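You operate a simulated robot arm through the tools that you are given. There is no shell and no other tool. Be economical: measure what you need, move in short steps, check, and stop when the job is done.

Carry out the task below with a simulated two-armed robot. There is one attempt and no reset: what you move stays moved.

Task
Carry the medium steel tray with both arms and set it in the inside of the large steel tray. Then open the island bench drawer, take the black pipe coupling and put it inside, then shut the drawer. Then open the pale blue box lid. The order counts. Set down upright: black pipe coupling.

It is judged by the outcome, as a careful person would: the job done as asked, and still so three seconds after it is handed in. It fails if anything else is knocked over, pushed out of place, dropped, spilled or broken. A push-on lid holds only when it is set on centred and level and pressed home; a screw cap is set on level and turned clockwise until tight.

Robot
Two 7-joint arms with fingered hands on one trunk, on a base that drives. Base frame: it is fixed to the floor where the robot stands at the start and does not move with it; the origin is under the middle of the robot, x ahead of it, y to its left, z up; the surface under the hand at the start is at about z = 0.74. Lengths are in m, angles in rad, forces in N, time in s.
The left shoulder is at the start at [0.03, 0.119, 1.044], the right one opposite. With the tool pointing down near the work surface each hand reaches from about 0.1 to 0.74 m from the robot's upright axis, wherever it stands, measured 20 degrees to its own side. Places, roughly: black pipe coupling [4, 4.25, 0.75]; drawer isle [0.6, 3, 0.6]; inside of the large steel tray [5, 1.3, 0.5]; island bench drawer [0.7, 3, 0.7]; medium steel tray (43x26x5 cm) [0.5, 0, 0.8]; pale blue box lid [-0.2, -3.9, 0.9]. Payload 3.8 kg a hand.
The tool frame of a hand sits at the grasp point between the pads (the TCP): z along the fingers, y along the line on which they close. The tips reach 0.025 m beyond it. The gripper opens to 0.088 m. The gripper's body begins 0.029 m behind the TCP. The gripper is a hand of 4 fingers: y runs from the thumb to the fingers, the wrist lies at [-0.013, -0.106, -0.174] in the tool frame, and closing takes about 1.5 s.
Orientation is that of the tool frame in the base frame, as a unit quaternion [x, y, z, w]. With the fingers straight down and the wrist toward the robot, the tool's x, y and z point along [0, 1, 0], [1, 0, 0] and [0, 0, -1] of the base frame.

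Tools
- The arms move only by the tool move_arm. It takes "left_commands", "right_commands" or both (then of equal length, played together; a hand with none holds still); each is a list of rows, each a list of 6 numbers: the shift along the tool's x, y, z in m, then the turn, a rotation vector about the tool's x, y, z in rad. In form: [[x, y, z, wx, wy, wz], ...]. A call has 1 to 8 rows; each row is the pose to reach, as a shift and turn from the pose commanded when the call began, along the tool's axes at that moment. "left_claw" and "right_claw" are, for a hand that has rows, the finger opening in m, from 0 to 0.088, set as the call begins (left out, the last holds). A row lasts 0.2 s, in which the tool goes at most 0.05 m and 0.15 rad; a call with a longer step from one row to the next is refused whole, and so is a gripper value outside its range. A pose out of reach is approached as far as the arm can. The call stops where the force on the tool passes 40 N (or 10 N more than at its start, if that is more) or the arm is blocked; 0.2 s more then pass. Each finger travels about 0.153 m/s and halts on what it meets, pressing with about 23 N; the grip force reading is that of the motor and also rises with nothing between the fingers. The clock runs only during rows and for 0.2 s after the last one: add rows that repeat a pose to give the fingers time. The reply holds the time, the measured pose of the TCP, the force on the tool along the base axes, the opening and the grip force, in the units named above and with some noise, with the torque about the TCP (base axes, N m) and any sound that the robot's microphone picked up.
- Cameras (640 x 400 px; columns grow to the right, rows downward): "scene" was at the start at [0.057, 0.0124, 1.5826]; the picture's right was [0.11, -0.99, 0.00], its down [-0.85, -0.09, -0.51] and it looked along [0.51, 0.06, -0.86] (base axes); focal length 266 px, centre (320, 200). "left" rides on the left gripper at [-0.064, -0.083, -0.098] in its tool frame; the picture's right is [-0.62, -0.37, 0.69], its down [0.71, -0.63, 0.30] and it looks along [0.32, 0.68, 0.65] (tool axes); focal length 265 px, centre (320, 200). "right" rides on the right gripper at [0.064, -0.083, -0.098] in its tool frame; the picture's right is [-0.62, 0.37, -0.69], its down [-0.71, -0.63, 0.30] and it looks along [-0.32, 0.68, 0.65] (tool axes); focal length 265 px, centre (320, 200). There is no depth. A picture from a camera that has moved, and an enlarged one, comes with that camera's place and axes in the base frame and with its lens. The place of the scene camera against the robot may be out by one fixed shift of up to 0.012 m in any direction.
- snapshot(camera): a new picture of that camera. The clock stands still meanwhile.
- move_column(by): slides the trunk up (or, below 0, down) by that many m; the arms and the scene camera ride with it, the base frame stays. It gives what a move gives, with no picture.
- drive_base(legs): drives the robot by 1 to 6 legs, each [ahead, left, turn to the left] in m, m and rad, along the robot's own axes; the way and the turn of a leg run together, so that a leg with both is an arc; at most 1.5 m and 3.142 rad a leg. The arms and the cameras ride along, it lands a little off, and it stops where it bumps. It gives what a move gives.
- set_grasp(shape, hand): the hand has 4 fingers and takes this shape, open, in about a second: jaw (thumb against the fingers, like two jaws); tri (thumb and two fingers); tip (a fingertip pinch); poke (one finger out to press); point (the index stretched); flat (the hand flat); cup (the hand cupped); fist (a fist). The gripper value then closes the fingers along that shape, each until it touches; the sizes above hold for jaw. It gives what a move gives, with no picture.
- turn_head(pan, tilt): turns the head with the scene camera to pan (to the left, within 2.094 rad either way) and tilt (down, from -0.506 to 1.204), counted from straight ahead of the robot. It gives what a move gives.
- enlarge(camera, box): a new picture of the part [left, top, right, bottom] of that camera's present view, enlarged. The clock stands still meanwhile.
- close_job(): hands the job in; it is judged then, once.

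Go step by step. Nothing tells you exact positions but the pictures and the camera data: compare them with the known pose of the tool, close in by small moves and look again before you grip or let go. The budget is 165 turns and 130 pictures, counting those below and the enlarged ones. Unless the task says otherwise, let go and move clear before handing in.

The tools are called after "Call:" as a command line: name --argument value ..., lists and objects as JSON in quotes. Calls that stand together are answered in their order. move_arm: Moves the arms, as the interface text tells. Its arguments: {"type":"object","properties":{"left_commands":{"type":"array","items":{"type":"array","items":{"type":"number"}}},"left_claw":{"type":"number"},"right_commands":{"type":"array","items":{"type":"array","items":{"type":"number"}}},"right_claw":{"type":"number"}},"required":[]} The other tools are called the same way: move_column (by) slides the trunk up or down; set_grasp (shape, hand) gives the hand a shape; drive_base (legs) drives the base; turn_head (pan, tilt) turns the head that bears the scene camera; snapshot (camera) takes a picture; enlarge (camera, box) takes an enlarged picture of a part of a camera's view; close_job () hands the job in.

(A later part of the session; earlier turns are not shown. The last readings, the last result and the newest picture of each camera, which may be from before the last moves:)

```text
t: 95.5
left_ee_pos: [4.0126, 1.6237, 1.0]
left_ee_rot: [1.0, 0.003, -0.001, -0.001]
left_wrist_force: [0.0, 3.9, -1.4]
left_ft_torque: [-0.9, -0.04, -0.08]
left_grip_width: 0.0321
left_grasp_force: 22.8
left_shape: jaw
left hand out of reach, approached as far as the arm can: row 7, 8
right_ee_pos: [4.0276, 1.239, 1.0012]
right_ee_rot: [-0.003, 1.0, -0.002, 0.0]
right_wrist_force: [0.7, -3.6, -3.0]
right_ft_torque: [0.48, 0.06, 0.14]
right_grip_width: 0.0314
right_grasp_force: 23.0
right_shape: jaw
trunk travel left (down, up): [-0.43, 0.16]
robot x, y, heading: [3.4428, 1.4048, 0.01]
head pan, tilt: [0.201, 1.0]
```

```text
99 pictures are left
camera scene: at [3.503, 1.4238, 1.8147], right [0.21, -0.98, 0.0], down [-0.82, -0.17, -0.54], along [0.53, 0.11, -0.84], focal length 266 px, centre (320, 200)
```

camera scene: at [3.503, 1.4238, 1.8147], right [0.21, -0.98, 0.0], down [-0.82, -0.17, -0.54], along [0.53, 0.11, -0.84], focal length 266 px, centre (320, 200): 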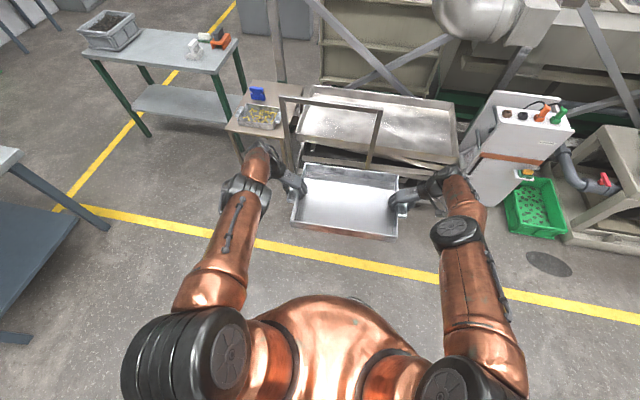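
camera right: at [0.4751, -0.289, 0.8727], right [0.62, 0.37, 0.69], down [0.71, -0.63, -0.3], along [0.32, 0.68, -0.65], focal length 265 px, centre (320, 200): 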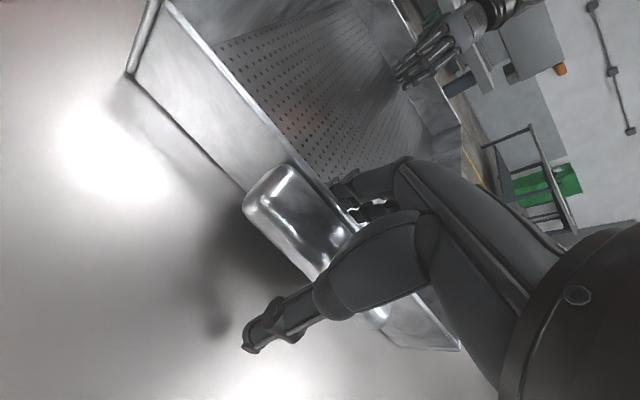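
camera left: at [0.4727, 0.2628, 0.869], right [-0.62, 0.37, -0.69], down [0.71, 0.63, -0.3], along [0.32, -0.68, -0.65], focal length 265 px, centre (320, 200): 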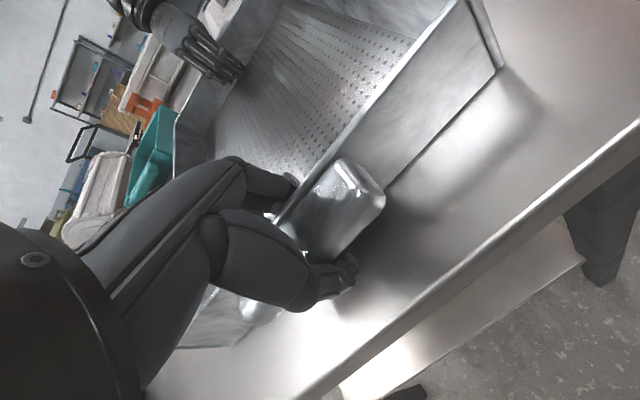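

The left elbow would foul the frame post with this grip. Better: set the tray down on the empty edge of the coupling table and re-grip the left tab with the wrist inboard. I drive there and look.

Call:
move_arm --left_commands '[[-0.01, 0, 0, 0, 0, 0], [-0.03, 0, 0, 0, 0, 0]]' --right_commands '[[0.02, 0, 0, 0, 0, 0], [0.045, 0, 0, 0, 0, 0]]'

Call:
turn_head --pan 0 --tilt 0.6

Call:
drive_base --legs '[[0, 0, 1.561], [0.9, 0, 0], [0, -0.35, 0]]'

Call:
snapshot --camera "scene"

```text
t: 96.1
left_ee_pos: [3.9812, 1.6213, 1.0036]
left_ee_rot: [1.0, 0.004, 0.0, -0.001]
left_wrist_force: [-0.4, 3.9, -1.9]
left_ft_torque: [-0.84, 0.04, -0.22]
left_grip_width: 0.0318
left_grasp_force: 22.3
left_shape: jaw
right_ee_pos: [3.9828, 1.237, 1.0024]
right_ee_rot: [-0.003, 1.0, -0.001, 0.0]
right_wrist_force: [0.4, -4.1, -3.5]
right_ft_torque: [0.53, 0.02, 0.03]
right_grip_width: 0.0317
right_grasp_force: 23.3
right_shape: jaw
trunk travel left (down, up): [-0.43, 0.16]
robot x, y, heading: [3.4419, 1.4031, 0.002]
head pan, tilt: [0.201, 1.0]
```

```text
t: 96.9
left_ee_pos: [3.9821, 1.6223, 1.0024]
left_ee_rot: [1.0, 0.004, -0.001, -0.001]
left_wrist_force: [-0.7, 6.6, -2.3]
left_ft_torque: [-0.82, 0.05, -0.17]
left_grip_width: 0.0323
left_grasp_force: 23.3
left_shape: jaw
right_ee_pos: [3.9848, 1.2372, 1.0021]
right_ee_rot: [-0.004, 1.0, -0.002, 0.0]
right_wrist_force: [0.8, -6.2, -3.6]
right_ft_torque: [0.48, 0.0, 0.06]
right_grip_width: 0.0315
right_grasp_force: 23.3
right_shape: jaw
trunk travel left (down, up): [-0.43, 0.16]
robot x, y, heading: [3.4412, 1.408, 0.013]
head pan, tilt: [0.0, 0.6]
```

```text
t: 107.4
left_ee_pos: [3.536, 2.8563, 1.0018]
left_ee_rot: [0.699, 0.715, -0.001, 0.001]
left_wrist_force: [-6.1, -0.6, -2.3]
left_ft_torque: [0.0, -0.71, -0.14]
left_grip_width: 0.0322
left_grasp_force: 23.3
left_shape: jaw
right_ee_pos: [3.9204, 2.8664, 1.0015]
right_ee_rot: [0.716, -0.699, 0.001, 0.0]
right_wrist_force: [6.8, 0.0, -2.9]
right_ft_torque: [0.01, 0.45, 0.07]
right_grip_width: 0.0312
right_grasp_force: 23.1
right_shape: jaw
trunk travel left (down, up): [-0.43, 0.16]
robot x, y, heading: [3.7658, 2.3228, 1.595]
head pan, tilt: [0.0, 0.6]
```

```text
98 pictures are left
camera scene: at [3.7725, 2.3978, 1.8467], right [1.0, 0.02, 0.0], down [0.01, -0.57, -0.82], along [-0.02, 0.82, -0.57], focal length 266 px, centre (320, 200)
```

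scene: 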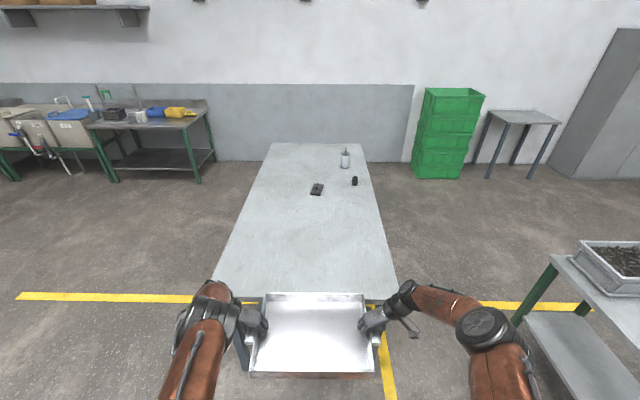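

The table's near half is empty. I move up so the tray is over it.

Call:
drive_base --legs '[[0.5, 0, -0.024]]'

Call:
move_column --by -0.18

Call:
turn_head --pan 0 --tilt 1.1

Call:
snapshot --camera "scene"

```text
t: 110.3
left_ee_pos: [3.5479, 3.3627, 1.0022]
left_ee_rot: [0.71, 0.705, 0.0, 0.001]
left_wrist_force: [-4.7, -0.1, -1.9]
left_ft_torque: [-0.06, -0.74, -0.17]
left_grip_width: 0.0322
left_grasp_force: 23.3
left_shape: jaw
right_ee_pos: [3.9329, 3.3592, 1.0019]
right_ee_rot: [-0.705, 0.709, -0.001, -0.001]
right_wrist_force: [5.2, -0.4, -3.2]
right_ft_torque: [0.01, 0.47, 0.04]
right_grip_width: 0.0312
right_grasp_force: 22.9
right_shape: jaw
trunk travel left (down, up): [-0.43, 0.16]
robot x, y, heading: [3.7624, 2.8212, 1.561]
head pan, tilt: [0.0, 0.6]
```

```text
t: 112.3
left_ee_pos: [3.5484, 3.3619, 0.8287]
left_ee_rot: [0.709, 0.705, 0.003, -0.003]
left_wrist_force: [-4.8, 3.5, 32.9]
left_ft_torque: [-0.04, -0.81, -0.04]
left_grip_width: 0.0338
left_grasp_force: 22.6
left_shape: jaw
right_ee_pos: [3.9322, 3.3603, 0.8283]
right_ee_rot: [-0.704, 0.71, 0.004, 0.002]
right_wrist_force: [3.8, 2.6, 34.2]
right_ft_torque: [-0.1, 0.98, -0.01]
right_grip_width: 0.0324
right_grasp_force: 22.9
right_shape: jaw
trunk travel left (down, up): [-0.25, 0.34]
robot x, y, heading: [3.7611, 2.82, 1.561]
head pan, tilt: [0.0, 0.6]
```

```text
t: 113.2
left_ee_pos: [3.5482, 3.3612, 0.8275]
left_ee_rot: [0.708, 0.706, 0.004, -0.003]
left_wrist_force: [-1.9, 6.0, 39.6]
left_ft_torque: [-0.01, -0.99, 0.01]
left_grip_width: 0.0337
left_grasp_force: 23.1
left_shape: jaw
right_ee_pos: [3.9314, 3.3587, 0.8284]
right_ee_rot: [-0.704, 0.711, 0.005, 0.003]
right_wrist_force: [0.9, 8.0, 44.7]
right_ft_torque: [-0.02, 1.16, -0.07]
right_grip_width: 0.0328
right_grasp_force: 23.2
right_shape: jaw
trunk travel left (down, up): [-0.25, 0.34]
robot x, y, heading: [3.7596, 2.8263, 1.564]
head pan, tilt: [0.0, 1.1]
```

```text
97 pictures are left
camera scene: at [3.7699, 2.8632, 1.6286], right [1.0, -0.01, 0.0], down [-0.01, -0.89, -0.46], along [0.0, 0.46, -0.89], focal length 266 px, centre (320, 200)
```

scene: 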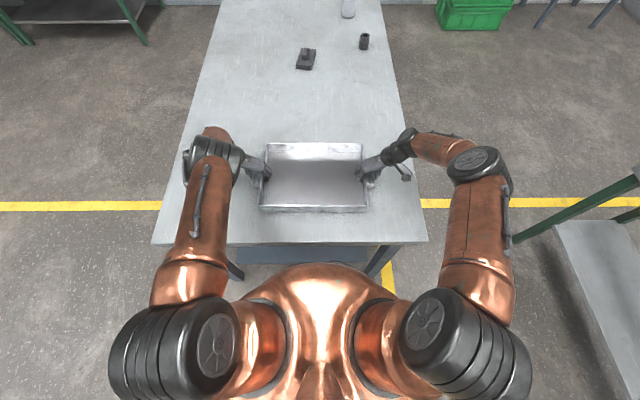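

The tray rests on the table (top ≈ 0.79). I ease the trunk pressure, then release only the left hand and lift it clear.

Call:
move_column --by 0.006

Call:
move_arm --left_commands '[[0, 0, 0, 0, 0, 0], [0, 0, 0, 0, 0, 0], [0, 0, 0, 0, 0, 0], [0, 0, -0.03, 0, 0, 0], [0, 0, -0.06, 0, 0, 0], [0, 0, -0.1, 0, 0, 0], [0, 0, -0.13, 0, 0, 0], [0, 0, -0.15, 0, 0, 0]]' --left_claw 0.088

Call:
move_arm --left_commands '[[0, 0, 0, 0, 0, -0.14], [0, 0, 0, 0, 0, -0.28], [0, 0, 0, 0, 0, -0.42], [0, 0, 0, 0, 0, -0.56], [0, 0, 0, 0, 0, -0.7], [0, 0, 0, 0, 0, -0.84], [0, 0, 0, 0, 0, -0.98], [0, 0, 0, 0, 0, -1.12]]'

Call:
move_arm --left_commands '[[0, 0, 0, 0, 0, -0.14], [0, 0, 0, 0, 0, -0.28], [0, 0, 0, 0, 0, -0.42], [0, 0, 0, 0, 0, -0.56], [0, 0, 0, 0, 0, -0.7], [0, 0, 0, 0, 0, -0.84], [0, 0, 0, 0, 0, -0.98], [0, 0, 0, 0, 0, -1.12]]'

Call:
move_arm --left_commands '[[0, 0, 0, 0, 0, -0.14], [0, 0, 0, 0, 0, -0.28], [0, 0, 0, 0, 0, -0.42], [0, 0, 0, 0, 0, -0.56], [0, 0, 0, 0, 0, -0.7], [0, 0, 0, 0, 0, -0.84], [0, 0, 0, 0, 0, -0.9]]'

Call:
snapshot --camera "scene"

Call:
snapshot --camera "left"

```text
t: 113.8
left_ee_pos: [3.5487, 3.3601, 0.8291]
left_ee_rot: [0.709, 0.705, -0.001, -0.001]
left_wrist_force: [-0.2, 6.2, 18.0]
left_ft_torque: [0.05, -0.67, -0.02]
left_grip_width: 0.0334
left_grasp_force: 22.8
left_shape: jaw
right_ee_pos: [3.9323, 3.357, 0.8292]
right_ee_rot: [-0.705, 0.709, 0.0, 0.001]
right_wrist_force: [-0.3, 9.1, 20.1]
right_ft_torque: [0.12, 0.73, -0.07]
right_grip_width: 0.0322
right_grasp_force: 22.6
right_shape: jaw
trunk travel left (down, up): [-0.256, 0.334]
robot x, y, heading: [3.7569, 2.8203, 1.569]
head pan, tilt: [0.0, 1.1]
```

```text
t: 115.6
left_ee_pos: [3.5492, 3.3601, 0.9817]
left_ee_rot: [0.709, 0.705, 0.0, 0.001]
left_wrist_force: [0.0, -0.4, -0.8]
left_ft_torque: [0.0, 0.01, 0.04]
left_grip_width: 0.0877
left_grasp_force: 0.2
left_shape: jaw
right_ee_pos: [3.9332, 3.3572, 0.8289]
right_ee_rot: [-0.705, 0.71, 0.0, 0.001]
right_wrist_force: [3.1, -4.9, 15.8]
right_ft_torque: [-0.14, 0.65, 0.06]
right_grip_width: 0.0322
right_grasp_force: 23.4
right_shape: jaw
trunk travel left (down, up): [-0.256, 0.334]
robot x, y, heading: [3.7592, 2.8224, 1.565]
head pan, tilt: [0.0, 1.1]
```

```text
t: 117.4
left_ee_pos: [3.5497, 3.3613, 0.9783]
left_ee_rot: [0.225, 0.974, 0.0, 0.0]
left_wrist_force: [0.2, -0.2, 0.4]
left_ft_torque: [0.0, 0.0, -0.01]
left_grip_width: 0.0878
left_grasp_force: 0.1
left_shape: jaw
right_ee_pos: [3.9342, 3.3579, 0.8277]
right_ee_rot: [-0.705, 0.71, 0.0, -0.001]
right_wrist_force: [2.1, -4.8, 12.6]
right_ft_torque: [-0.18, 0.56, 0.12]
right_grip_width: 0.0321
right_grasp_force: 23.5
right_shape: jaw
trunk travel left (down, up): [-0.256, 0.334]
robot x, y, heading: [3.7587, 2.8218, 1.562]
head pan, tilt: [0.0, 1.1]
```

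```text
t: 119.2
left_ee_pos: [3.5477, 3.362, 0.9807]
left_ee_rot: [-0.327, 0.945, 0.0, 0.0]
left_wrist_force: [-0.3, -0.4, 0.0]
left_ft_torque: [0.01, 0.03, 0.02]
left_grip_width: 0.0878
left_grasp_force: 0.0
left_shape: jaw
right_ee_pos: [3.9334, 3.3587, 0.8292]
right_ee_rot: [-0.704, 0.71, 0.0, 0.0]
right_wrist_force: [2.4, -4.4, 11.6]
right_ft_torque: [-0.1, 0.61, 0.09]
right_grip_width: 0.0321
right_grasp_force: 22.6
right_shape: jaw
trunk travel left (down, up): [-0.256, 0.334]
robot x, y, heading: [3.7619, 2.8222, 1.564]
head pan, tilt: [0.0, 1.1]
```

```text
t: 120.8
left_ee_pos: [3.5497, 3.3611, 0.9791]
left_ee_rot: [-0.706, 0.708, 0.0, -0.001]
left_wrist_force: [-0.5, -0.2, 0.6]
left_ft_torque: [0.0, 0.01, 0.0]
left_grip_width: 0.0874
left_grasp_force: 0.0
left_shape: jaw
right_ee_pos: [3.9322, 3.3577, 0.8303]
right_ee_rot: [-0.705, 0.709, 0.0, 0.0]
right_wrist_force: [1.3, -2.9, 11.6]
right_ft_torque: [-0.08, 0.66, 0.08]
right_grip_width: 0.0321
right_grasp_force: 23.1
right_shape: jaw
trunk travel left (down, up): [-0.256, 0.334]
robot x, y, heading: [3.7592, 2.82, 1.564]
head pan, tilt: [0.0, 1.1]
```

```text
96 pictures are left
camera scene: at [3.7699, 2.8683, 1.6342], right [1.0, -0.01, 0.0], down [-0.01, -0.89, -0.45], along [0.0, 0.45, -0.89], focal length 266 px, centre (320, 200)
```

scene: 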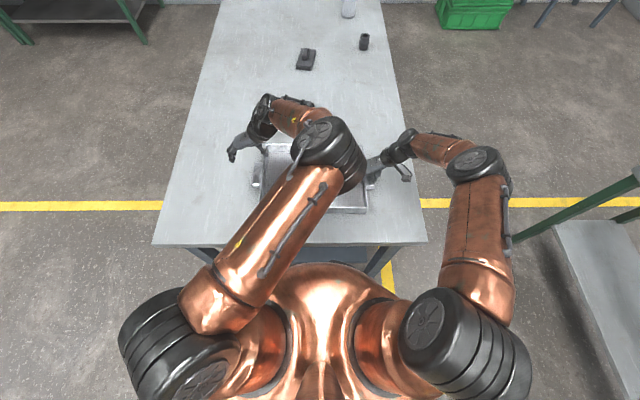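

```text
95 pictures are left
camera left: at [3.6335, 3.4257, 1.0784], right [0.37, 0.62, -0.69], down [0.63, -0.72, -0.31], along [-0.69, -0.32, -0.65], focal length 265 px, centre (320, 200)
```

left: 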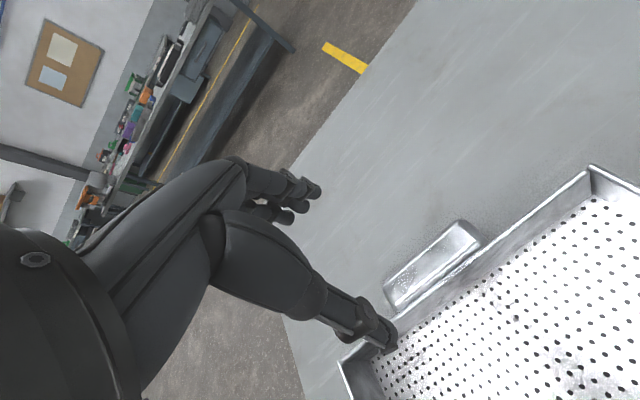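

The left elbow now sits inboard, so the arm stays clear of where the post will be. I lower and grip the left tab again.

Call:
move_arm --left_commands '[[0, 0, 0.04, 0, 0, 0], [0, 0, 0.08, 0, 0, 0], [0, 0, 0.11, 0, 0, 0], [0, 0, 0.13, 0, 0, 0], [0, 0, 0.14, 0, 0, 0], [0, 0, 0.15, 0, 0, 0]]'

Call:
snapshot --camera "left"

Call:
move_arm --left_commands '[[0, 0, 0, 0, 0, 0], [0, 0, 0, 0, 0, 0], [0, 0, 0, 0, 0, 0], [0, 0, 0, 0, 0, 0], [0, 0, 0, 0, 0, 0], [0, 0, 0, 0, 0, 0], [0, 0, 0, 0, 0, 0], [0, 0, 0, 0, 0, 0]]' --left_claw 0

Call:
snapshot --camera "left"

```text
t: 122.2
left_ee_pos: [3.5487, 3.3608, 0.8294]
left_ee_rot: [-0.705, 0.71, 0.0, 0.0]
left_wrist_force: [0.2, 0.2, 0.8]
left_ft_torque: [0.0, -0.04, 0.01]
left_grip_width: 0.0875
left_grasp_force: 0.0
left_shape: jaw
right_ee_pos: [3.9327, 3.3587, 0.829]
right_ee_rot: [-0.704, 0.71, 0.001, 0.0]
right_wrist_force: [1.2, -4.3, 12.5]
right_ft_torque: [-0.1, 0.66, 0.11]
right_grip_width: 0.032
right_grasp_force: 22.9
right_shape: jaw
trunk travel left (down, up): [-0.256, 0.334]
robot x, y, heading: [3.7578, 2.8206, 1.564]
head pan, tilt: [0.0, 1.1]
```

```text
94 pictures are left
camera left: at [3.6345, 3.4257, 0.9293], right [0.37, 0.62, -0.69], down [0.62, -0.72, -0.3], along [-0.69, -0.32, -0.65], focal length 265 px, centre (320, 200)
```

left: 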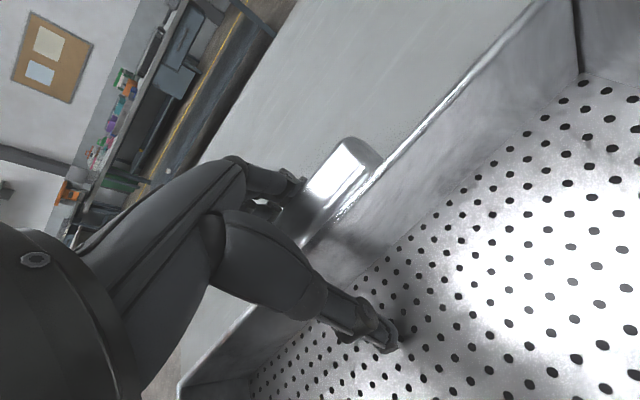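

```text
t: 124.0
left_ee_pos: [3.5499, 3.3602, 0.8294]
left_ee_rot: [-0.705, 0.709, 0.001, 0.001]
left_wrist_force: [-1.4, -0.7, 0.4]
left_ft_torque: [0.03, -0.49, -0.04]
left_grip_width: 0.0214
left_grasp_force: 23.3
left_shape: jaw
right_ee_pos: [3.9331, 3.3584, 0.8288]
right_ee_rot: [-0.705, 0.71, 0.0, 0.0]
right_wrist_force: [3.2, -4.5, 13.2]
right_ft_torque: [-0.16, 0.67, 0.1]
right_grip_width: 0.032
right_grasp_force: 23.1
right_shape: jaw
trunk travel left (down, up): [-0.256, 0.334]
robot x, y, heading: [3.7596, 2.8257, 1.562]
head pan, tilt: [0.0, 1.1]
```

```text
93 pictures are left
camera left: at [3.6342, 3.4256, 0.9293], right [0.37, 0.62, -0.69], down [0.62, -0.72, -0.3], along [-0.69, -0.32, -0.65], focal length 265 px, centre (320, 200)
```

left: 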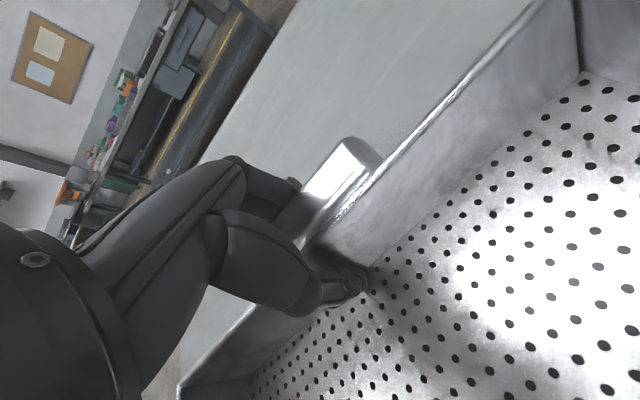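

The left grip closed (2.1 cm; fingers likely hook under the tab). I test with a small lift.

Call:
move_column --by 0.03

Call:
snapshot --camera "left"

Call:
enlarge --camera "scene" --box '[220, 100, 420, 230]'

```text
t: 124.8
left_ee_pos: [3.5502, 3.3623, 0.859]
left_ee_rot: [-0.704, 0.71, 0.0, -0.002]
left_wrist_force: [-1.6, -0.5, -3.4]
left_ft_torque: [0.01, -0.48, -0.05]
left_grip_width: 0.0217
left_grasp_force: 23.0
left_shape: jaw
right_ee_pos: [3.9342, 3.3587, 0.8574]
right_ee_rot: [-0.704, 0.71, -0.001, 0.0]
right_wrist_force: [2.0, 0.6, -1.4]
right_ft_torque: [-0.04, 0.54, 0.08]
right_grip_width: 0.0316
right_grasp_force: 23.4
right_shape: jaw
trunk travel left (down, up): [-0.286, 0.304]
robot x, y, heading: [3.7589, 2.827, 1.563]
head pan, tilt: [0.0, 1.1]
```

```text
92 pictures are left
camera left: at [3.6344, 3.4275, 0.9579], right [0.37, 0.62, -0.69], down [0.62, -0.72, -0.3], along [-0.69, -0.32, -0.65], focal length 265 px, centre (320, 200)
```

left: 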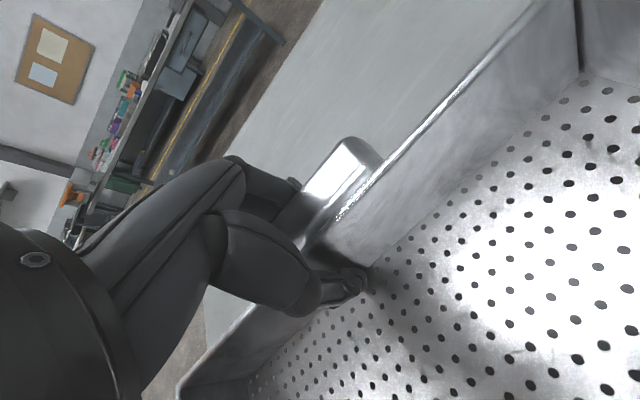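

```text
3.08 times, centred on (320, 165) of scene
camera zoom: at [3.7701, 2.8717, 1.664], right [1.0, -0.01, 0.0], down [-0.01, -0.89, -0.45], along [0.0, 0.45, -0.89], focal length 819 px, centre (320, 308)
```

zoom: 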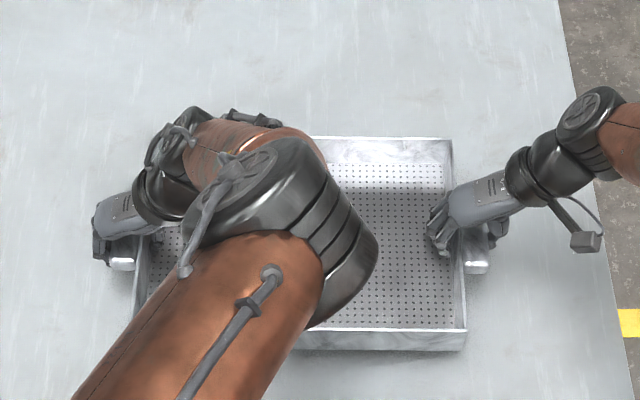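

Tray lifts level. I raise it to clear the frame and drive back to face the cart.

Call:
move_column --by 0.2

Call:
turn_head --pan 0 --tilt 0.9

Call:
drive_base --legs '[[-1.4, 0, 0], [0, 0.15, 0], [0, 0, -1.565], [0, -0.33, 0]]'

Call:
snapshot --camera "scene"

```text
t: 126.9
left_ee_pos: [3.5489, 3.3624, 1.0585]
left_ee_rot: [-0.705, 0.71, -0.001, 0.0]
left_wrist_force: [-2.6, 0.8, -3.4]
left_ft_torque: [0.02, -0.51, -0.07]
left_grip_width: 0.0215
left_grasp_force: 22.8
left_shape: jaw
right_ee_pos: [3.9336, 3.3591, 1.0566]
right_ee_rot: [-0.705, 0.71, -0.001, -0.001]
right_wrist_force: [3.0, 0.5, -2.3]
right_ft_torque: [-0.04, 0.56, 0.11]
right_grip_width: 0.0317
right_grasp_force: 22.6
right_shape: jaw
trunk travel left (down, up): [-0.486, 0.104]
robot x, y, heading: [3.763, 2.8201, 1.567]
head pan, tilt: [0.0, 1.1]
```

```text
t: 127.7
left_ee_pos: [3.5502, 3.3633, 1.0592]
left_ee_rot: [-0.705, 0.709, 0.0, -0.001]
left_wrist_force: [-2.7, 0.2, -3.0]
left_ft_torque: [0.03, -0.54, -0.03]
left_grip_width: 0.0215
left_grasp_force: 22.7
left_shape: jaw
right_ee_pos: [3.9335, 3.3596, 1.0576]
right_ee_rot: [-0.704, 0.71, -0.001, -0.001]
right_wrist_force: [3.7, 0.2, -2.3]
right_ft_torque: [0.0, 0.53, 0.12]
right_grip_width: 0.0315
right_grasp_force: 23.1
right_shape: jaw
trunk travel left (down, up): [-0.486, 0.104]
robot x, y, heading: [3.7654, 2.8233, 1.565]
head pan, tilt: [0.0, 0.901]
```

```text
t: 141.3
left_ee_pos: [4.1547, 1.2799, 1.0604]
left_ee_rot: [-0.017, 1.0, 0.0, 0.0]
left_wrist_force: [1.0, 2.5, -2.5]
left_ft_torque: [-0.52, -0.06, -0.08]
left_grip_width: 0.0213
left_grasp_force: 23.3
left_shape: jaw
right_ee_pos: [4.168, 0.8964, 1.0572]
right_ee_rot: [-0.018, 1.0, 0.0, -0.001]
right_wrist_force: [0.1, -2.4, -2.4]
right_ft_torque: [0.55, 0.06, 0.02]
right_grip_width: 0.0319
right_grasp_force: 23.3
right_shape: jaw
trunk travel left (down, up): [-0.486, 0.104]
robot x, y, heading: [3.6233, 1.0453, 0.03]
head pan, tilt: [0.0, 0.901]
```

```text
90 pictures are left
camera scene: at [3.6894, 1.053, 1.8779], right [0.04, -1.0, 0.0], down [-0.78, -0.03, -0.62], along [0.62, 0.02, -0.78], focal length 266 px, centre (320, 200)
```

scene: 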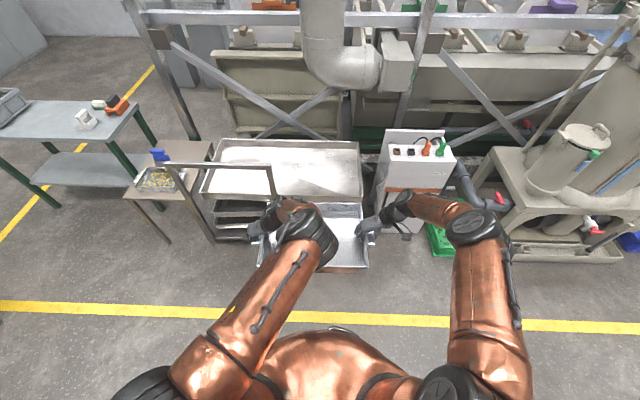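

The posture looks right: left arm inboard, tray centre y≈1.09. I straighten and advance in two steps.

Call:
drive_base --legs '[[0, 0.025, -0.03], [0.6, 0, 0]]'

Call:
snapshot --camera "scene"

```text
t: 145.2
left_ee_pos: [4.7669, 1.2954, 1.0595]
left_ee_rot: [-0.004, 1.0, 0.001, 0.0]
left_wrist_force: [0.7, 2.7, -3.1]
left_ft_torque: [-0.57, -0.04, -0.07]
left_grip_width: 0.0215
left_grasp_force: 22.4
left_shape: jaw
right_ee_pos: [4.7695, 0.9107, 1.0582]
right_ee_rot: [-0.005, 1.0, -0.001, -0.001]
right_wrist_force: [0.0, -3.2, -3.7]
right_ft_torque: [0.61, 0.06, 0.11]
right_grip_width: 0.0317
right_grasp_force: 22.8
right_shape: jaw
trunk travel left (down, up): [-0.486, 0.104]
robot x, y, heading: [4.2283, 1.0735, 0.003]
head pan, tilt: [0.0, 0.901]
```

```text
89 pictures are left
camera scene: at [4.2949, 1.0809, 1.8779], right [0.01, -1.0, 0.0], down [-0.78, -0.01, -0.62], along [0.62, 0.01, -0.78], focal length 266 px, centre (320, 200)
```

scene: 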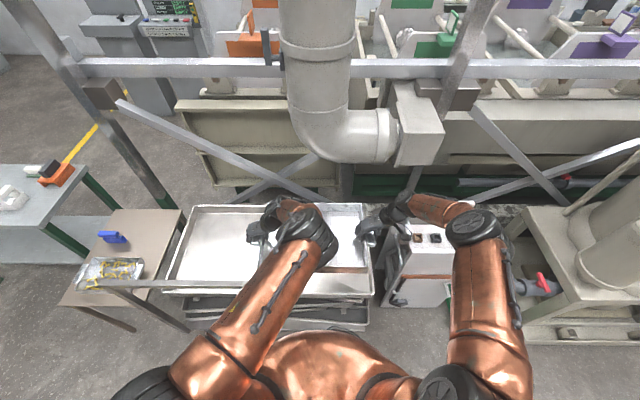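

Clear so far. I advance the rest of the way and check again before lowering.

Call:
drive_base --legs '[[0.12, 0, -0.003]]'

Call:
turn_head --pan 0.3 --tilt 1.15

Call:
snapshot --camera "scene"

```text
t: 146.4
left_ee_pos: [4.8823, 1.292, 1.0587]
left_ee_rot: [-0.003, 1.0, 0.0, -0.001]
left_wrist_force: [0.2, 1.8, -2.1]
left_ft_torque: [-0.56, -0.03, 0.0]
left_grip_width: 0.0218
left_grasp_force: 22.7
left_shape: jaw
right_ee_pos: [4.8839, 0.9108, 1.0577]
right_ee_rot: [-0.002, 1.0, 0.001, -0.001]
right_wrist_force: [0.0, -1.3, -3.4]
right_ft_torque: [0.57, 0.03, 0.1]
right_grip_width: 0.0317
right_grasp_force: 23.0
right_shape: jaw
trunk travel left (down, up): [-0.486, 0.104]
robot x, y, heading: [4.3434, 1.0754, 0.003]
head pan, tilt: [0.0, 0.901]
```

```text
t: 147.2
left_ee_pos: [4.8811, 1.2934, 1.0593]
left_ee_rot: [-0.002, 1.0, 0.0, -0.001]
left_wrist_force: [-0.1, 1.7, -3.5]
left_ft_torque: [-0.56, 0.0, -0.04]
left_grip_width: 0.0216
left_grasp_force: 22.7
left_shape: jaw
right_ee_pos: [4.8843, 0.9101, 1.0582]
right_ee_rot: [-0.004, 1.0, 0.0, -0.001]
right_wrist_force: [0.2, -1.5, -2.1]
right_ft_torque: [0.6, 0.01, 0.08]
right_grip_width: 0.0317
right_grasp_force: 23.2
right_shape: jaw
trunk travel left (down, up): [-0.486, 0.104]
robot x, y, heading: [4.3404, 1.0735, 0.007]
head pan, tilt: [0.3, 1.15]
```

```text
88 pictures are left
camera scene: at [4.3915, 1.0988, 1.861], right [0.3, -0.95, 0.0], down [-0.87, -0.27, -0.41], along [0.39, 0.12, -0.91], focal length 266 px, centre (320, 200)
```

scene: 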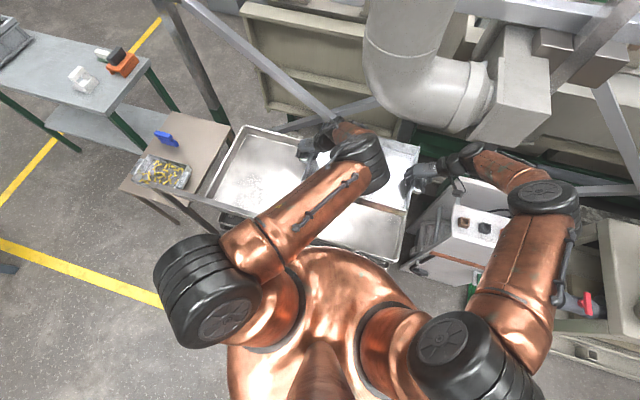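

By projection the left arm will pass about 0.1 m right of the post. I extend both hands forward 5 cm and lower with the trunk in stages.

Call:
move_arm --left_commands '[[-0.012, 0, 0, 0, 0, 0], [-0.025, 0, 0, 0, 0, 0], [-0.038, 0, 0, 0, 0, 0], [-0.05, 0, 0, 0, 0, 0]]' --right_commands '[[-0.012, 0, 0, 0, 0, 0], [-0.025, 0, 0, 0, 0, 0], [-0.038, 0, 0, 0, 0, 0], [-0.05, 0, 0, 0, 0, 0]]'

Call:
move_column --by -0.2

Call:
turn_head --pan 0.3 --tilt 0.9

Call:
snapshot --camera "scene"

Call:
snapshot --camera "left"

Call:
snapshot --camera "right"

```text
t: 148.2
left_ee_pos: [4.9338, 1.296, 1.0581]
left_ee_rot: [-0.003, 1.0, 0.001, -0.002]
left_wrist_force: [0.0, 3.7, -1.5]
left_ft_torque: [-0.69, -0.02, -0.12]
left_grip_width: 0.0218
left_grasp_force: 22.8
left_shape: jaw
right_ee_pos: [4.9275, 0.9116, 1.0596]
right_ee_rot: [-0.002, 1.0, -0.001, -0.002]
right_wrist_force: [0.5, -4.1, -3.5]
right_ft_torque: [0.52, 0.04, 0.05]
right_grip_width: 0.0317
right_grasp_force: 22.8
right_shape: jaw
right hand out of reach, approached as far as the arm can: row 4
trunk travel left (down, up): [-0.486, 0.104]
robot x, y, heading: [4.344, 1.0757, 0.005]
head pan, tilt: [0.3, 1.15]
```

```text
t: 150.4
left_ee_pos: [4.9334, 1.2957, 0.8593]
left_ee_rot: [-0.003, 1.0, 0.001, 0.0]
left_wrist_force: [-0.2, 9.1, -2.4]
left_ft_torque: [-0.63, 0.0, -0.11]
left_grip_width: 0.0223
left_grasp_force: 22.8
left_shape: jaw
right_ee_pos: [4.9278, 0.9123, 0.8601]
right_ee_rot: [-0.003, 1.0, -0.001, -0.001]
right_wrist_force: [-0.7, -9.4, -2.9]
right_ft_torque: [0.37, 0.04, 0.07]
right_grip_width: 0.0315
right_grasp_force: 23.0
right_shape: jaw
trunk travel left (down, up): [-0.286, 0.304]
robot x, y, heading: [4.3422, 1.0736, 0.002]
head pan, tilt: [0.3, 1.15]
```

```text
t: 151.1
left_ee_pos: [4.9328, 1.2944, 0.8592]
left_ee_rot: [-0.003, 1.0, 0.001, -0.001]
left_wrist_force: [0.1, 10.0, -1.9]
left_ft_torque: [-0.58, 0.04, -0.11]
left_grip_width: 0.0218
left_grasp_force: 23.1
left_shape: jaw
right_ee_pos: [4.9265, 0.9131, 0.8589]
right_ee_rot: [-0.003, 1.0, 0.0, -0.001]
right_wrist_force: [0.9, -9.0, -4.1]
right_ft_torque: [0.35, 0.02, 0.02]
right_grip_width: 0.0312
right_grasp_force: 23.0
right_shape: jaw
trunk travel left (down, up): [-0.286, 0.304]
robot x, y, heading: [4.3433, 1.0739, 0.008]
head pan, tilt: [0.3, 0.901]
```

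```text
87 pictures are left
camera scene: at [4.4061, 1.1038, 1.6779], right [0.3, -0.95, 0.0], down [-0.75, -0.24, -0.62], along [0.59, 0.19, -0.78], focal length 266 px, centre (320, 200)
```

scene: 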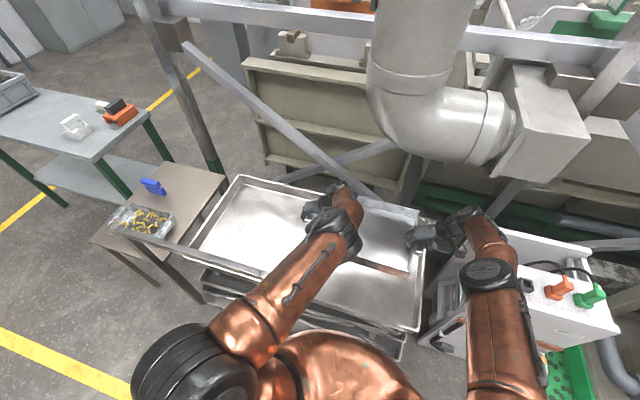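

```text
86 pictures are left
camera left: at [4.9984, 1.2127, 0.9579], right [0.62, -0.36, -0.69], down [-0.71, -0.63, -0.3], along [-0.33, 0.68, -0.65], focal length 265 px, centre (320, 200)
```

left: 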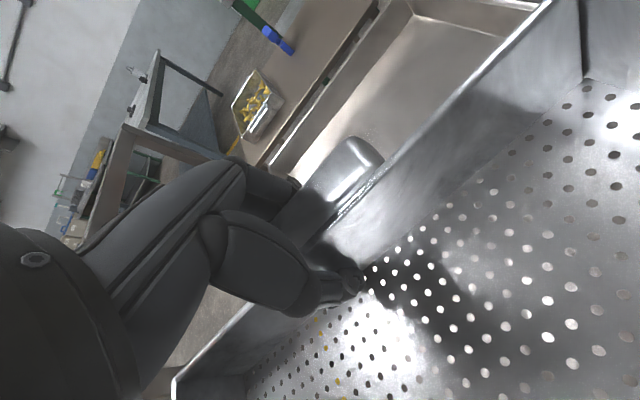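

```text
85 pictures are left
camera right: at [4.8641, 0.8298, 0.9579], right [0.62, 0.37, 0.69], down [0.72, -0.63, -0.3], along [0.32, 0.68, -0.65], focal length 265 px, centre (320, 200)
```

right: 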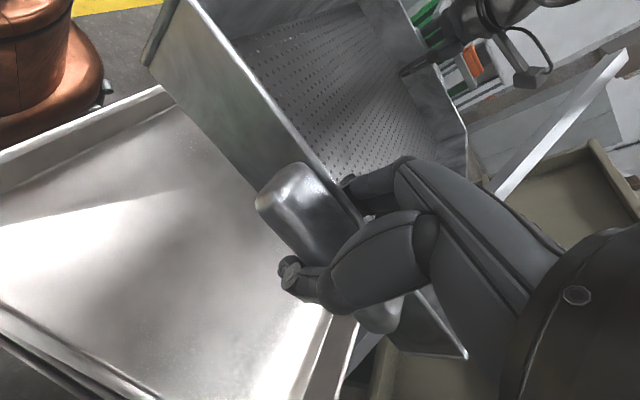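

Everything is over the large tray and clear. I keep lowering.

Call:
move_column --by -0.2

Call:
snapshot --camera "scene"

Call:
snapshot --camera "right"

Call:
snapshot --camera "left"

```text
t: 153.3
left_ee_pos: [4.9328, 1.2947, 0.6595]
left_ee_rot: [-0.002, 1.0, 0.001, -0.001]
left_wrist_force: [-0.3, 8.5, -2.0]
left_ft_torque: [-0.61, 0.01, -0.11]
left_grip_width: 0.0217
left_grasp_force: 22.5
left_shape: jaw
right_ee_pos: [4.9269, 0.913, 0.6603]
right_ee_rot: [-0.003, 1.0, -0.001, -0.001]
right_wrist_force: [0.6, -8.4, -3.4]
right_ft_torque: [0.43, 0.04, 0.06]
right_grip_width: 0.0312
right_grasp_force: 22.9
right_shape: jaw
trunk travel left (down, up): [-0.086, 0.504]
robot x, y, heading: [4.3484, 1.0737, 0.007]
head pan, tilt: [0.3, 0.901]
```

```text
84 pictures are left
camera scene: at [4.4058, 1.1039, 1.478], right [0.3, -0.95, 0.0], down [-0.75, -0.24, -0.62], along [0.59, 0.19, -0.78], focal length 266 px, centre (320, 200)
```

scene: 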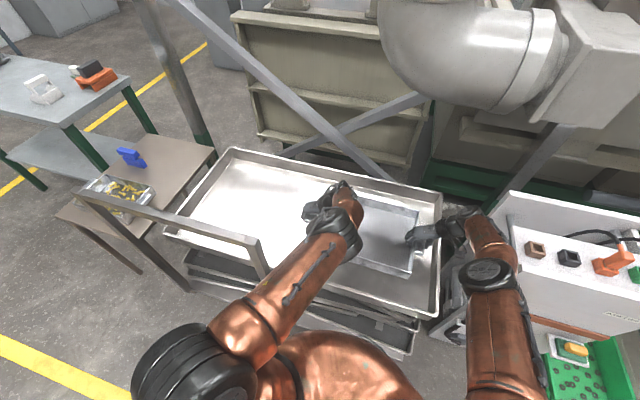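

```text
83 pictures are left
camera right: at [4.8639, 0.8298, 0.7582], right [0.62, 0.37, 0.69], down [0.72, -0.63, -0.3], along [0.32, 0.68, -0.65], focal length 265 px, centre (320, 200)
```

right: 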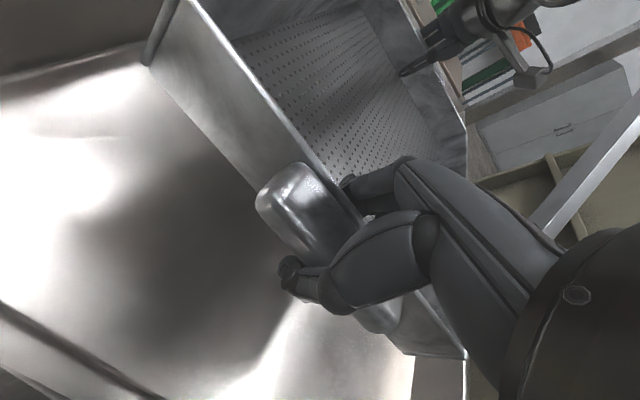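

```text
82 pictures are left
camera left: at [4.9982, 1.2127, 0.7582], right [0.62, -0.36, -0.69], down [-0.71, -0.63, -0.3], along [-0.33, 0.68, -0.65], focal length 265 px, centre (320, 200)
```

left: 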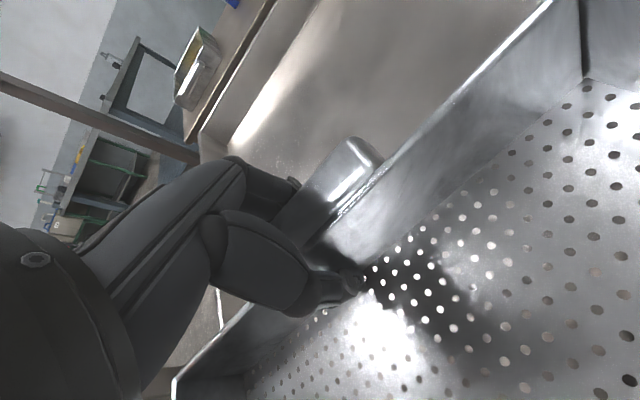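

Clear of the post. Lowering the rest in small steps, watching forces.

Call:
move_column --by -0.06

Call:
move_column --by -0.025

Call:
snapshot --camera "right"

Call:
snapshot --camera "left"

```text
t: 154.3
left_ee_pos: [4.9325, 1.2948, 0.6001]
left_ee_rot: [-0.003, 1.0, 0.001, -0.001]
left_wrist_force: [0.9, 9.2, -1.1]
left_ft_torque: [-0.65, 0.03, -0.06]
left_grip_width: 0.0223
left_grasp_force: 22.7
left_shape: jaw
right_ee_pos: [4.9262, 0.9134, 0.5998]
right_ee_rot: [-0.003, 1.0, -0.001, -0.001]
right_wrist_force: [0.1, -8.5, -3.3]
right_ft_torque: [0.4, 0.01, 0.05]
right_grip_width: 0.0313
right_grasp_force: 22.3
right_shape: jaw
trunk travel left (down, up): [-0.026, 0.564]
robot x, y, heading: [4.3441, 1.073, 0.006]
head pan, tilt: [0.3, 0.901]
```

```text
t: 155.0
left_ee_pos: [4.9334, 1.295, 0.5739]
left_ee_rot: [-0.002, 1.0, 0.0, -0.001]
left_wrist_force: [-0.1, 9.8, -1.3]
left_ft_torque: [-0.59, -0.02, -0.1]
left_grip_width: 0.0221
left_grasp_force: 22.8
left_shape: jaw
right_ee_pos: [4.9263, 0.9137, 0.5747]
right_ee_rot: [-0.003, 1.0, -0.001, 0.0]
right_wrist_force: [-0.3, -8.7, -3.0]
right_ft_torque: [0.43, 0.01, 0.0]
right_grip_width: 0.0312
right_grasp_force: 23.3
right_shape: jaw
trunk travel left (down, up): [-0.001, 0.589]
robot x, y, heading: [4.3444, 1.0736, 0.003]
head pan, tilt: [0.3, 0.901]
```

```text
81 pictures are left
camera right: at [4.8637, 0.8299, 0.6731], right [0.62, 0.37, 0.69], down [0.72, -0.63, -0.3], along [0.32, 0.68, -0.65], focal length 265 px, centre (320, 200)
```

right: 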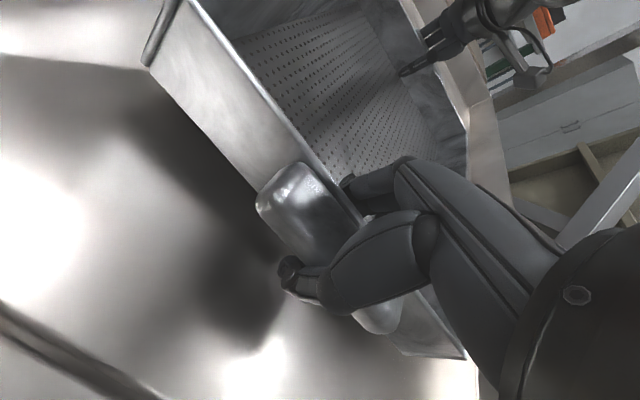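

```text
80 pictures are left
camera left: at [4.998, 1.2128, 0.6731], right [0.62, -0.36, -0.69], down [-0.71, -0.63, -0.3], along [-0.33, 0.68, -0.65], focal length 265 px, centre (320, 200)
```

left: 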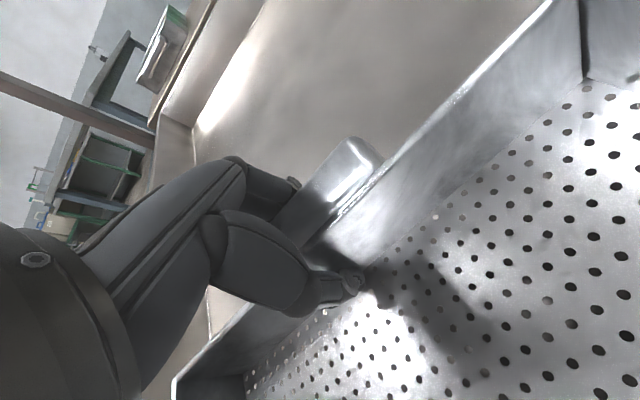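

Trunk is at its lowest; I lower the last centimetres with both arms together until contact.

Call:
move_arm --left_commands '[[0, 0, 0.006, 0, 0, 0], [0, 0, 0.012, 0, 0, 0], [0, 0, 0.018, 0, 0, 0], [0, 0, 0.024, 0, 0, 0]]' --right_commands '[[0, 0, 0.006, 0, 0, 0], [0, 0, 0.012, 0, 0, 0], [0, 0, 0.018, 0, 0, 0], [0, 0, 0.024, 0, 0, 0]]'

Call:
snapshot --camera "right"

```text
t: 156.0
left_ee_pos: [4.9363, 1.2954, 0.5559]
left_ee_rot: [-0.001, 1.0, 0.003, 0.003]
left_wrist_force: [-2.6, 10.6, 29.7]
left_ft_torque: [-1.2, -0.08, -0.08]
left_grip_width: 0.0235
left_grasp_force: 23.5
left_shape: jaw
right_ee_pos: [4.9176, 0.9163, 0.558]
right_ee_rot: [-0.002, 1.0, 0.0, 0.001]
right_wrist_force: [0.9, -12.3, -4.0]
right_ft_torque: [0.26, -0.04, -0.04]
right_grip_width: 0.0316
right_grasp_force: 22.8
right_shape: jaw
right hand out of reach, approached as far as the arm can: row 2, 3, 4
trunk travel left (down, up): [-0.001, 0.589]
robot x, y, heading: [4.3446, 1.0751, 0.009]
head pan, tilt: [0.3, 0.901]
```

```text
79 pictures are left
camera right: at [4.8546, 0.8335, 0.6565], right [0.62, 0.37, 0.69], down [0.72, -0.63, -0.3], along [0.32, 0.68, -0.65], focal length 265 px, centre (320, 200)
```

right: 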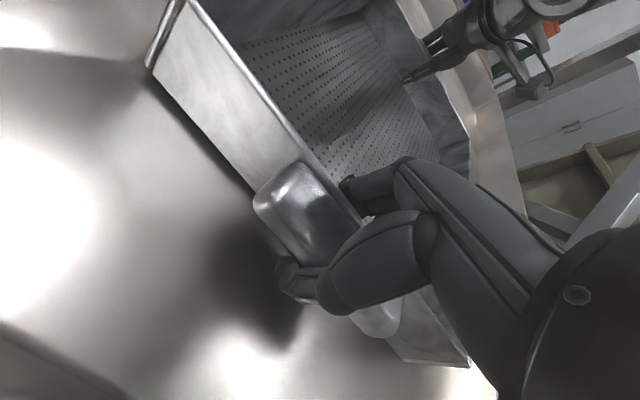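

Left side touches; the right is a few millimetres up and at its reach limit. I draw both hands back slightly and lower the right.

Call:
move_arm --left_commands '[[0, 0, -0.006, 0, 0, 0], [0.015, 0, -0.006, 0, 0, 0], [0.022, 0, -0.004, 0, 0, 0], [0.022, 0, -0.002, 0, 0, 0]]' --right_commands '[[0, 0, -0.004, 0, 0, 0], [0.01, 0, -0.004, 0, 0, 0], [0.017, 0, 0.0, 0, 0, 0], [0.017, 0, 0.004, 0, 0, 0]]'

```text
t: 157.0
left_ee_pos: [4.9095, 1.2953, 0.5555]
left_ee_rot: [-0.003, 1.0, 0.0, 0.002]
left_wrist_force: [6.0, 10.1, 12.5]
left_ft_torque: [-0.63, -0.1, -0.13]
left_grip_width: 0.0235
left_grasp_force: 23.3
left_shape: jaw
right_ee_pos: [4.9141, 0.9161, 0.5551]
right_ee_rot: [-0.002, 1.0, 0.002, 0.005]
right_wrist_force: [6.6, -6.6, 33.3]
right_ft_torque: [0.87, 0.03, -0.02]
right_grip_width: 0.0332
right_grasp_force: 23.4
right_shape: jaw
right hand out of reach, approached as far as the arm can: row 2, 3, 4
trunk travel left (down, up): [-0.001, 0.589]
robot x, y, heading: [4.346, 1.0771, 0.006]
head pan, tilt: [0.3, 0.901]
```

Both ends rest on the floor of the large tray. I open the hands and rise straight up.

Call:
move_arm --left_commands '[[0, 0, 0, 0, 0, 0], [0, 0, 0, 0, 0, 0], [0, 0, 0, 0, 0, 0], [0, 0, 0, 0, 0, 0], [0, 0, -0.001, 0, 0, 0]]' --right_commands '[[0, 0, 0, 0, 0, 0], [0, 0, 0, 0, 0, 0], [0, 0, 0, 0, 0, 0], [0, 0, 0, 0, 0, 0], [0, 0, -0.001, 0, 0, 0]]' --left_claw 0.08 --right_claw 0.062

Call:
snapshot --camera "right"

Call:
snapshot --camera "left"

```text
t: 157.9
left_ee_pos: [4.9061, 1.2931, 0.5527]
left_ee_rot: [-0.003, 1.0, 0.001, 0.0]
left_wrist_force: [-0.3, 2.0, 6.5]
left_ft_torque: [-0.29, -0.03, -0.01]
left_grip_width: 0.0815
left_grasp_force: 0.1
left_shape: jaw
right_ee_pos: [4.9161, 0.9131, 0.5567]
right_ee_rot: [0.0, 1.0, 0.002, 0.005]
right_wrist_force: [-0.7, -3.4, 21.5]
right_ft_torque: [0.61, 0.14, 0.1]
right_grip_width: 0.0591
right_grasp_force: 0.0
right_shape: jaw
trunk travel left (down, up): [-0.001, 0.589]
robot x, y, heading: [4.3432, 1.0748, 0.001]
head pan, tilt: [0.3, 0.901]
stopped in row 4 (right hand): the force on the tool passed its limit at 48 N (the readings are from after the stop); the commanded pose is now the measured one
```

```text
78 pictures are left
camera right: at [4.8513, 0.8292, 0.6526], right [0.61, 0.37, 0.7], down [0.72, -0.63, -0.3], along [0.33, 0.69, -0.65], focal length 265 px, centre (320, 200)
```

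right: 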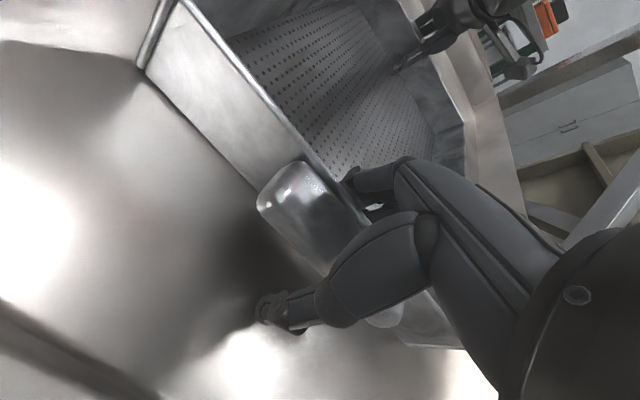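

```text
77 pictures are left
camera left: at [4.9729, 1.2116, 0.6513], right [0.62, -0.37, -0.69], down [-0.71, -0.63, -0.3], along [-0.33, 0.68, -0.65], focal length 265 px, centre (320, 200)
```

left: 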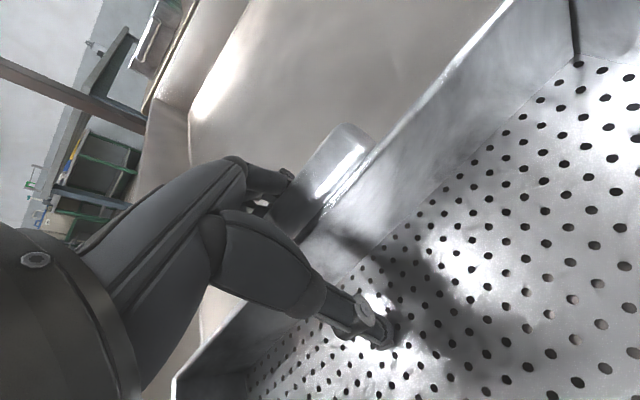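

Released. I rise a little and check that nothing catches.

Call:
move_arm --left_commands '[[0, 0, -0.006, 0, 0, 0], [0, 0, -0.012, 0, 0, 0], [0, 0, -0.02, 0, 0, 0], [0, 0, -0.03, 0, 0, 0]]' --right_commands '[[0, 0, -0.006, 0, 0, 0], [0, 0, -0.012, 0, 0, 0], [0, 0, -0.02, 0, 0, 0], [0, 0, -0.03, 0, 0, 0]]' --left_claw 0.088 --right_claw 0.07

Call:
snapshot --camera "right"

Call:
snapshot --camera "left"

```text
t: 158.9
left_ee_pos: [4.9063, 1.293, 0.5816]
left_ee_rot: [-0.002, 1.0, -0.001, -0.003]
left_wrist_force: [-0.7, -0.5, -0.4]
left_ft_torque: [-0.04, 0.0, -0.02]
left_grip_width: 0.0877
left_grasp_force: 0.1
left_shape: jaw
right_ee_pos: [4.9245, 0.9112, 0.5785]
right_ee_rot: [-0.003, 1.0, 0.0, 0.0]
right_wrist_force: [0.1, -0.4, 0.6]
right_ft_torque: [-0.01, 0.04, -0.01]
right_grip_width: 0.0696
right_grasp_force: 0.0
right_shape: jaw
right hand out of reach, approached as far as the arm can: row 2, 3, 4
trunk travel left (down, up): [-0.001, 0.589]
robot x, y, heading: [4.344, 1.0712, 0.005]
head pan, tilt: [0.3, 0.901]
```

```text
76 pictures are left
camera right: at [4.8623, 0.8281, 0.6753], right [0.62, 0.37, 0.69], down [0.72, -0.63, -0.3], along [0.32, 0.69, -0.65], focal length 265 px, centre (320, 200)
```

right: 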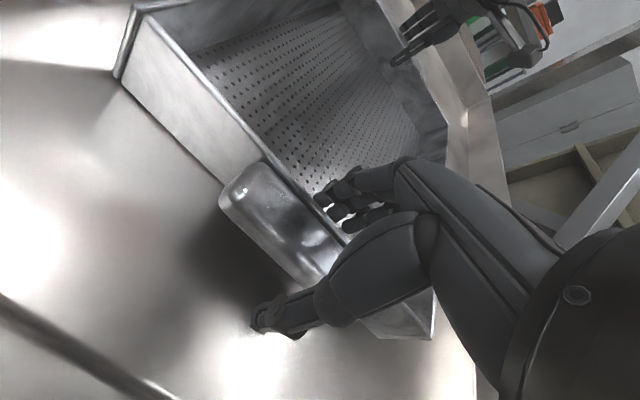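

```text
75 pictures are left
camera left: at [4.973, 1.2115, 0.68], right [0.62, -0.37, -0.7], down [-0.71, -0.63, -0.3], along [-0.33, 0.68, -0.65], focal length 265 px, centre (320, 200)
```

left: 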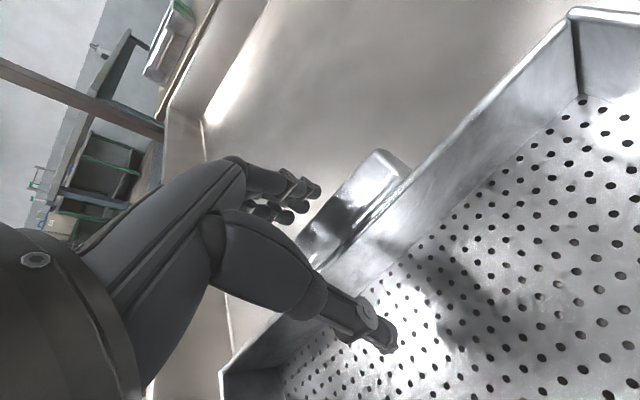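

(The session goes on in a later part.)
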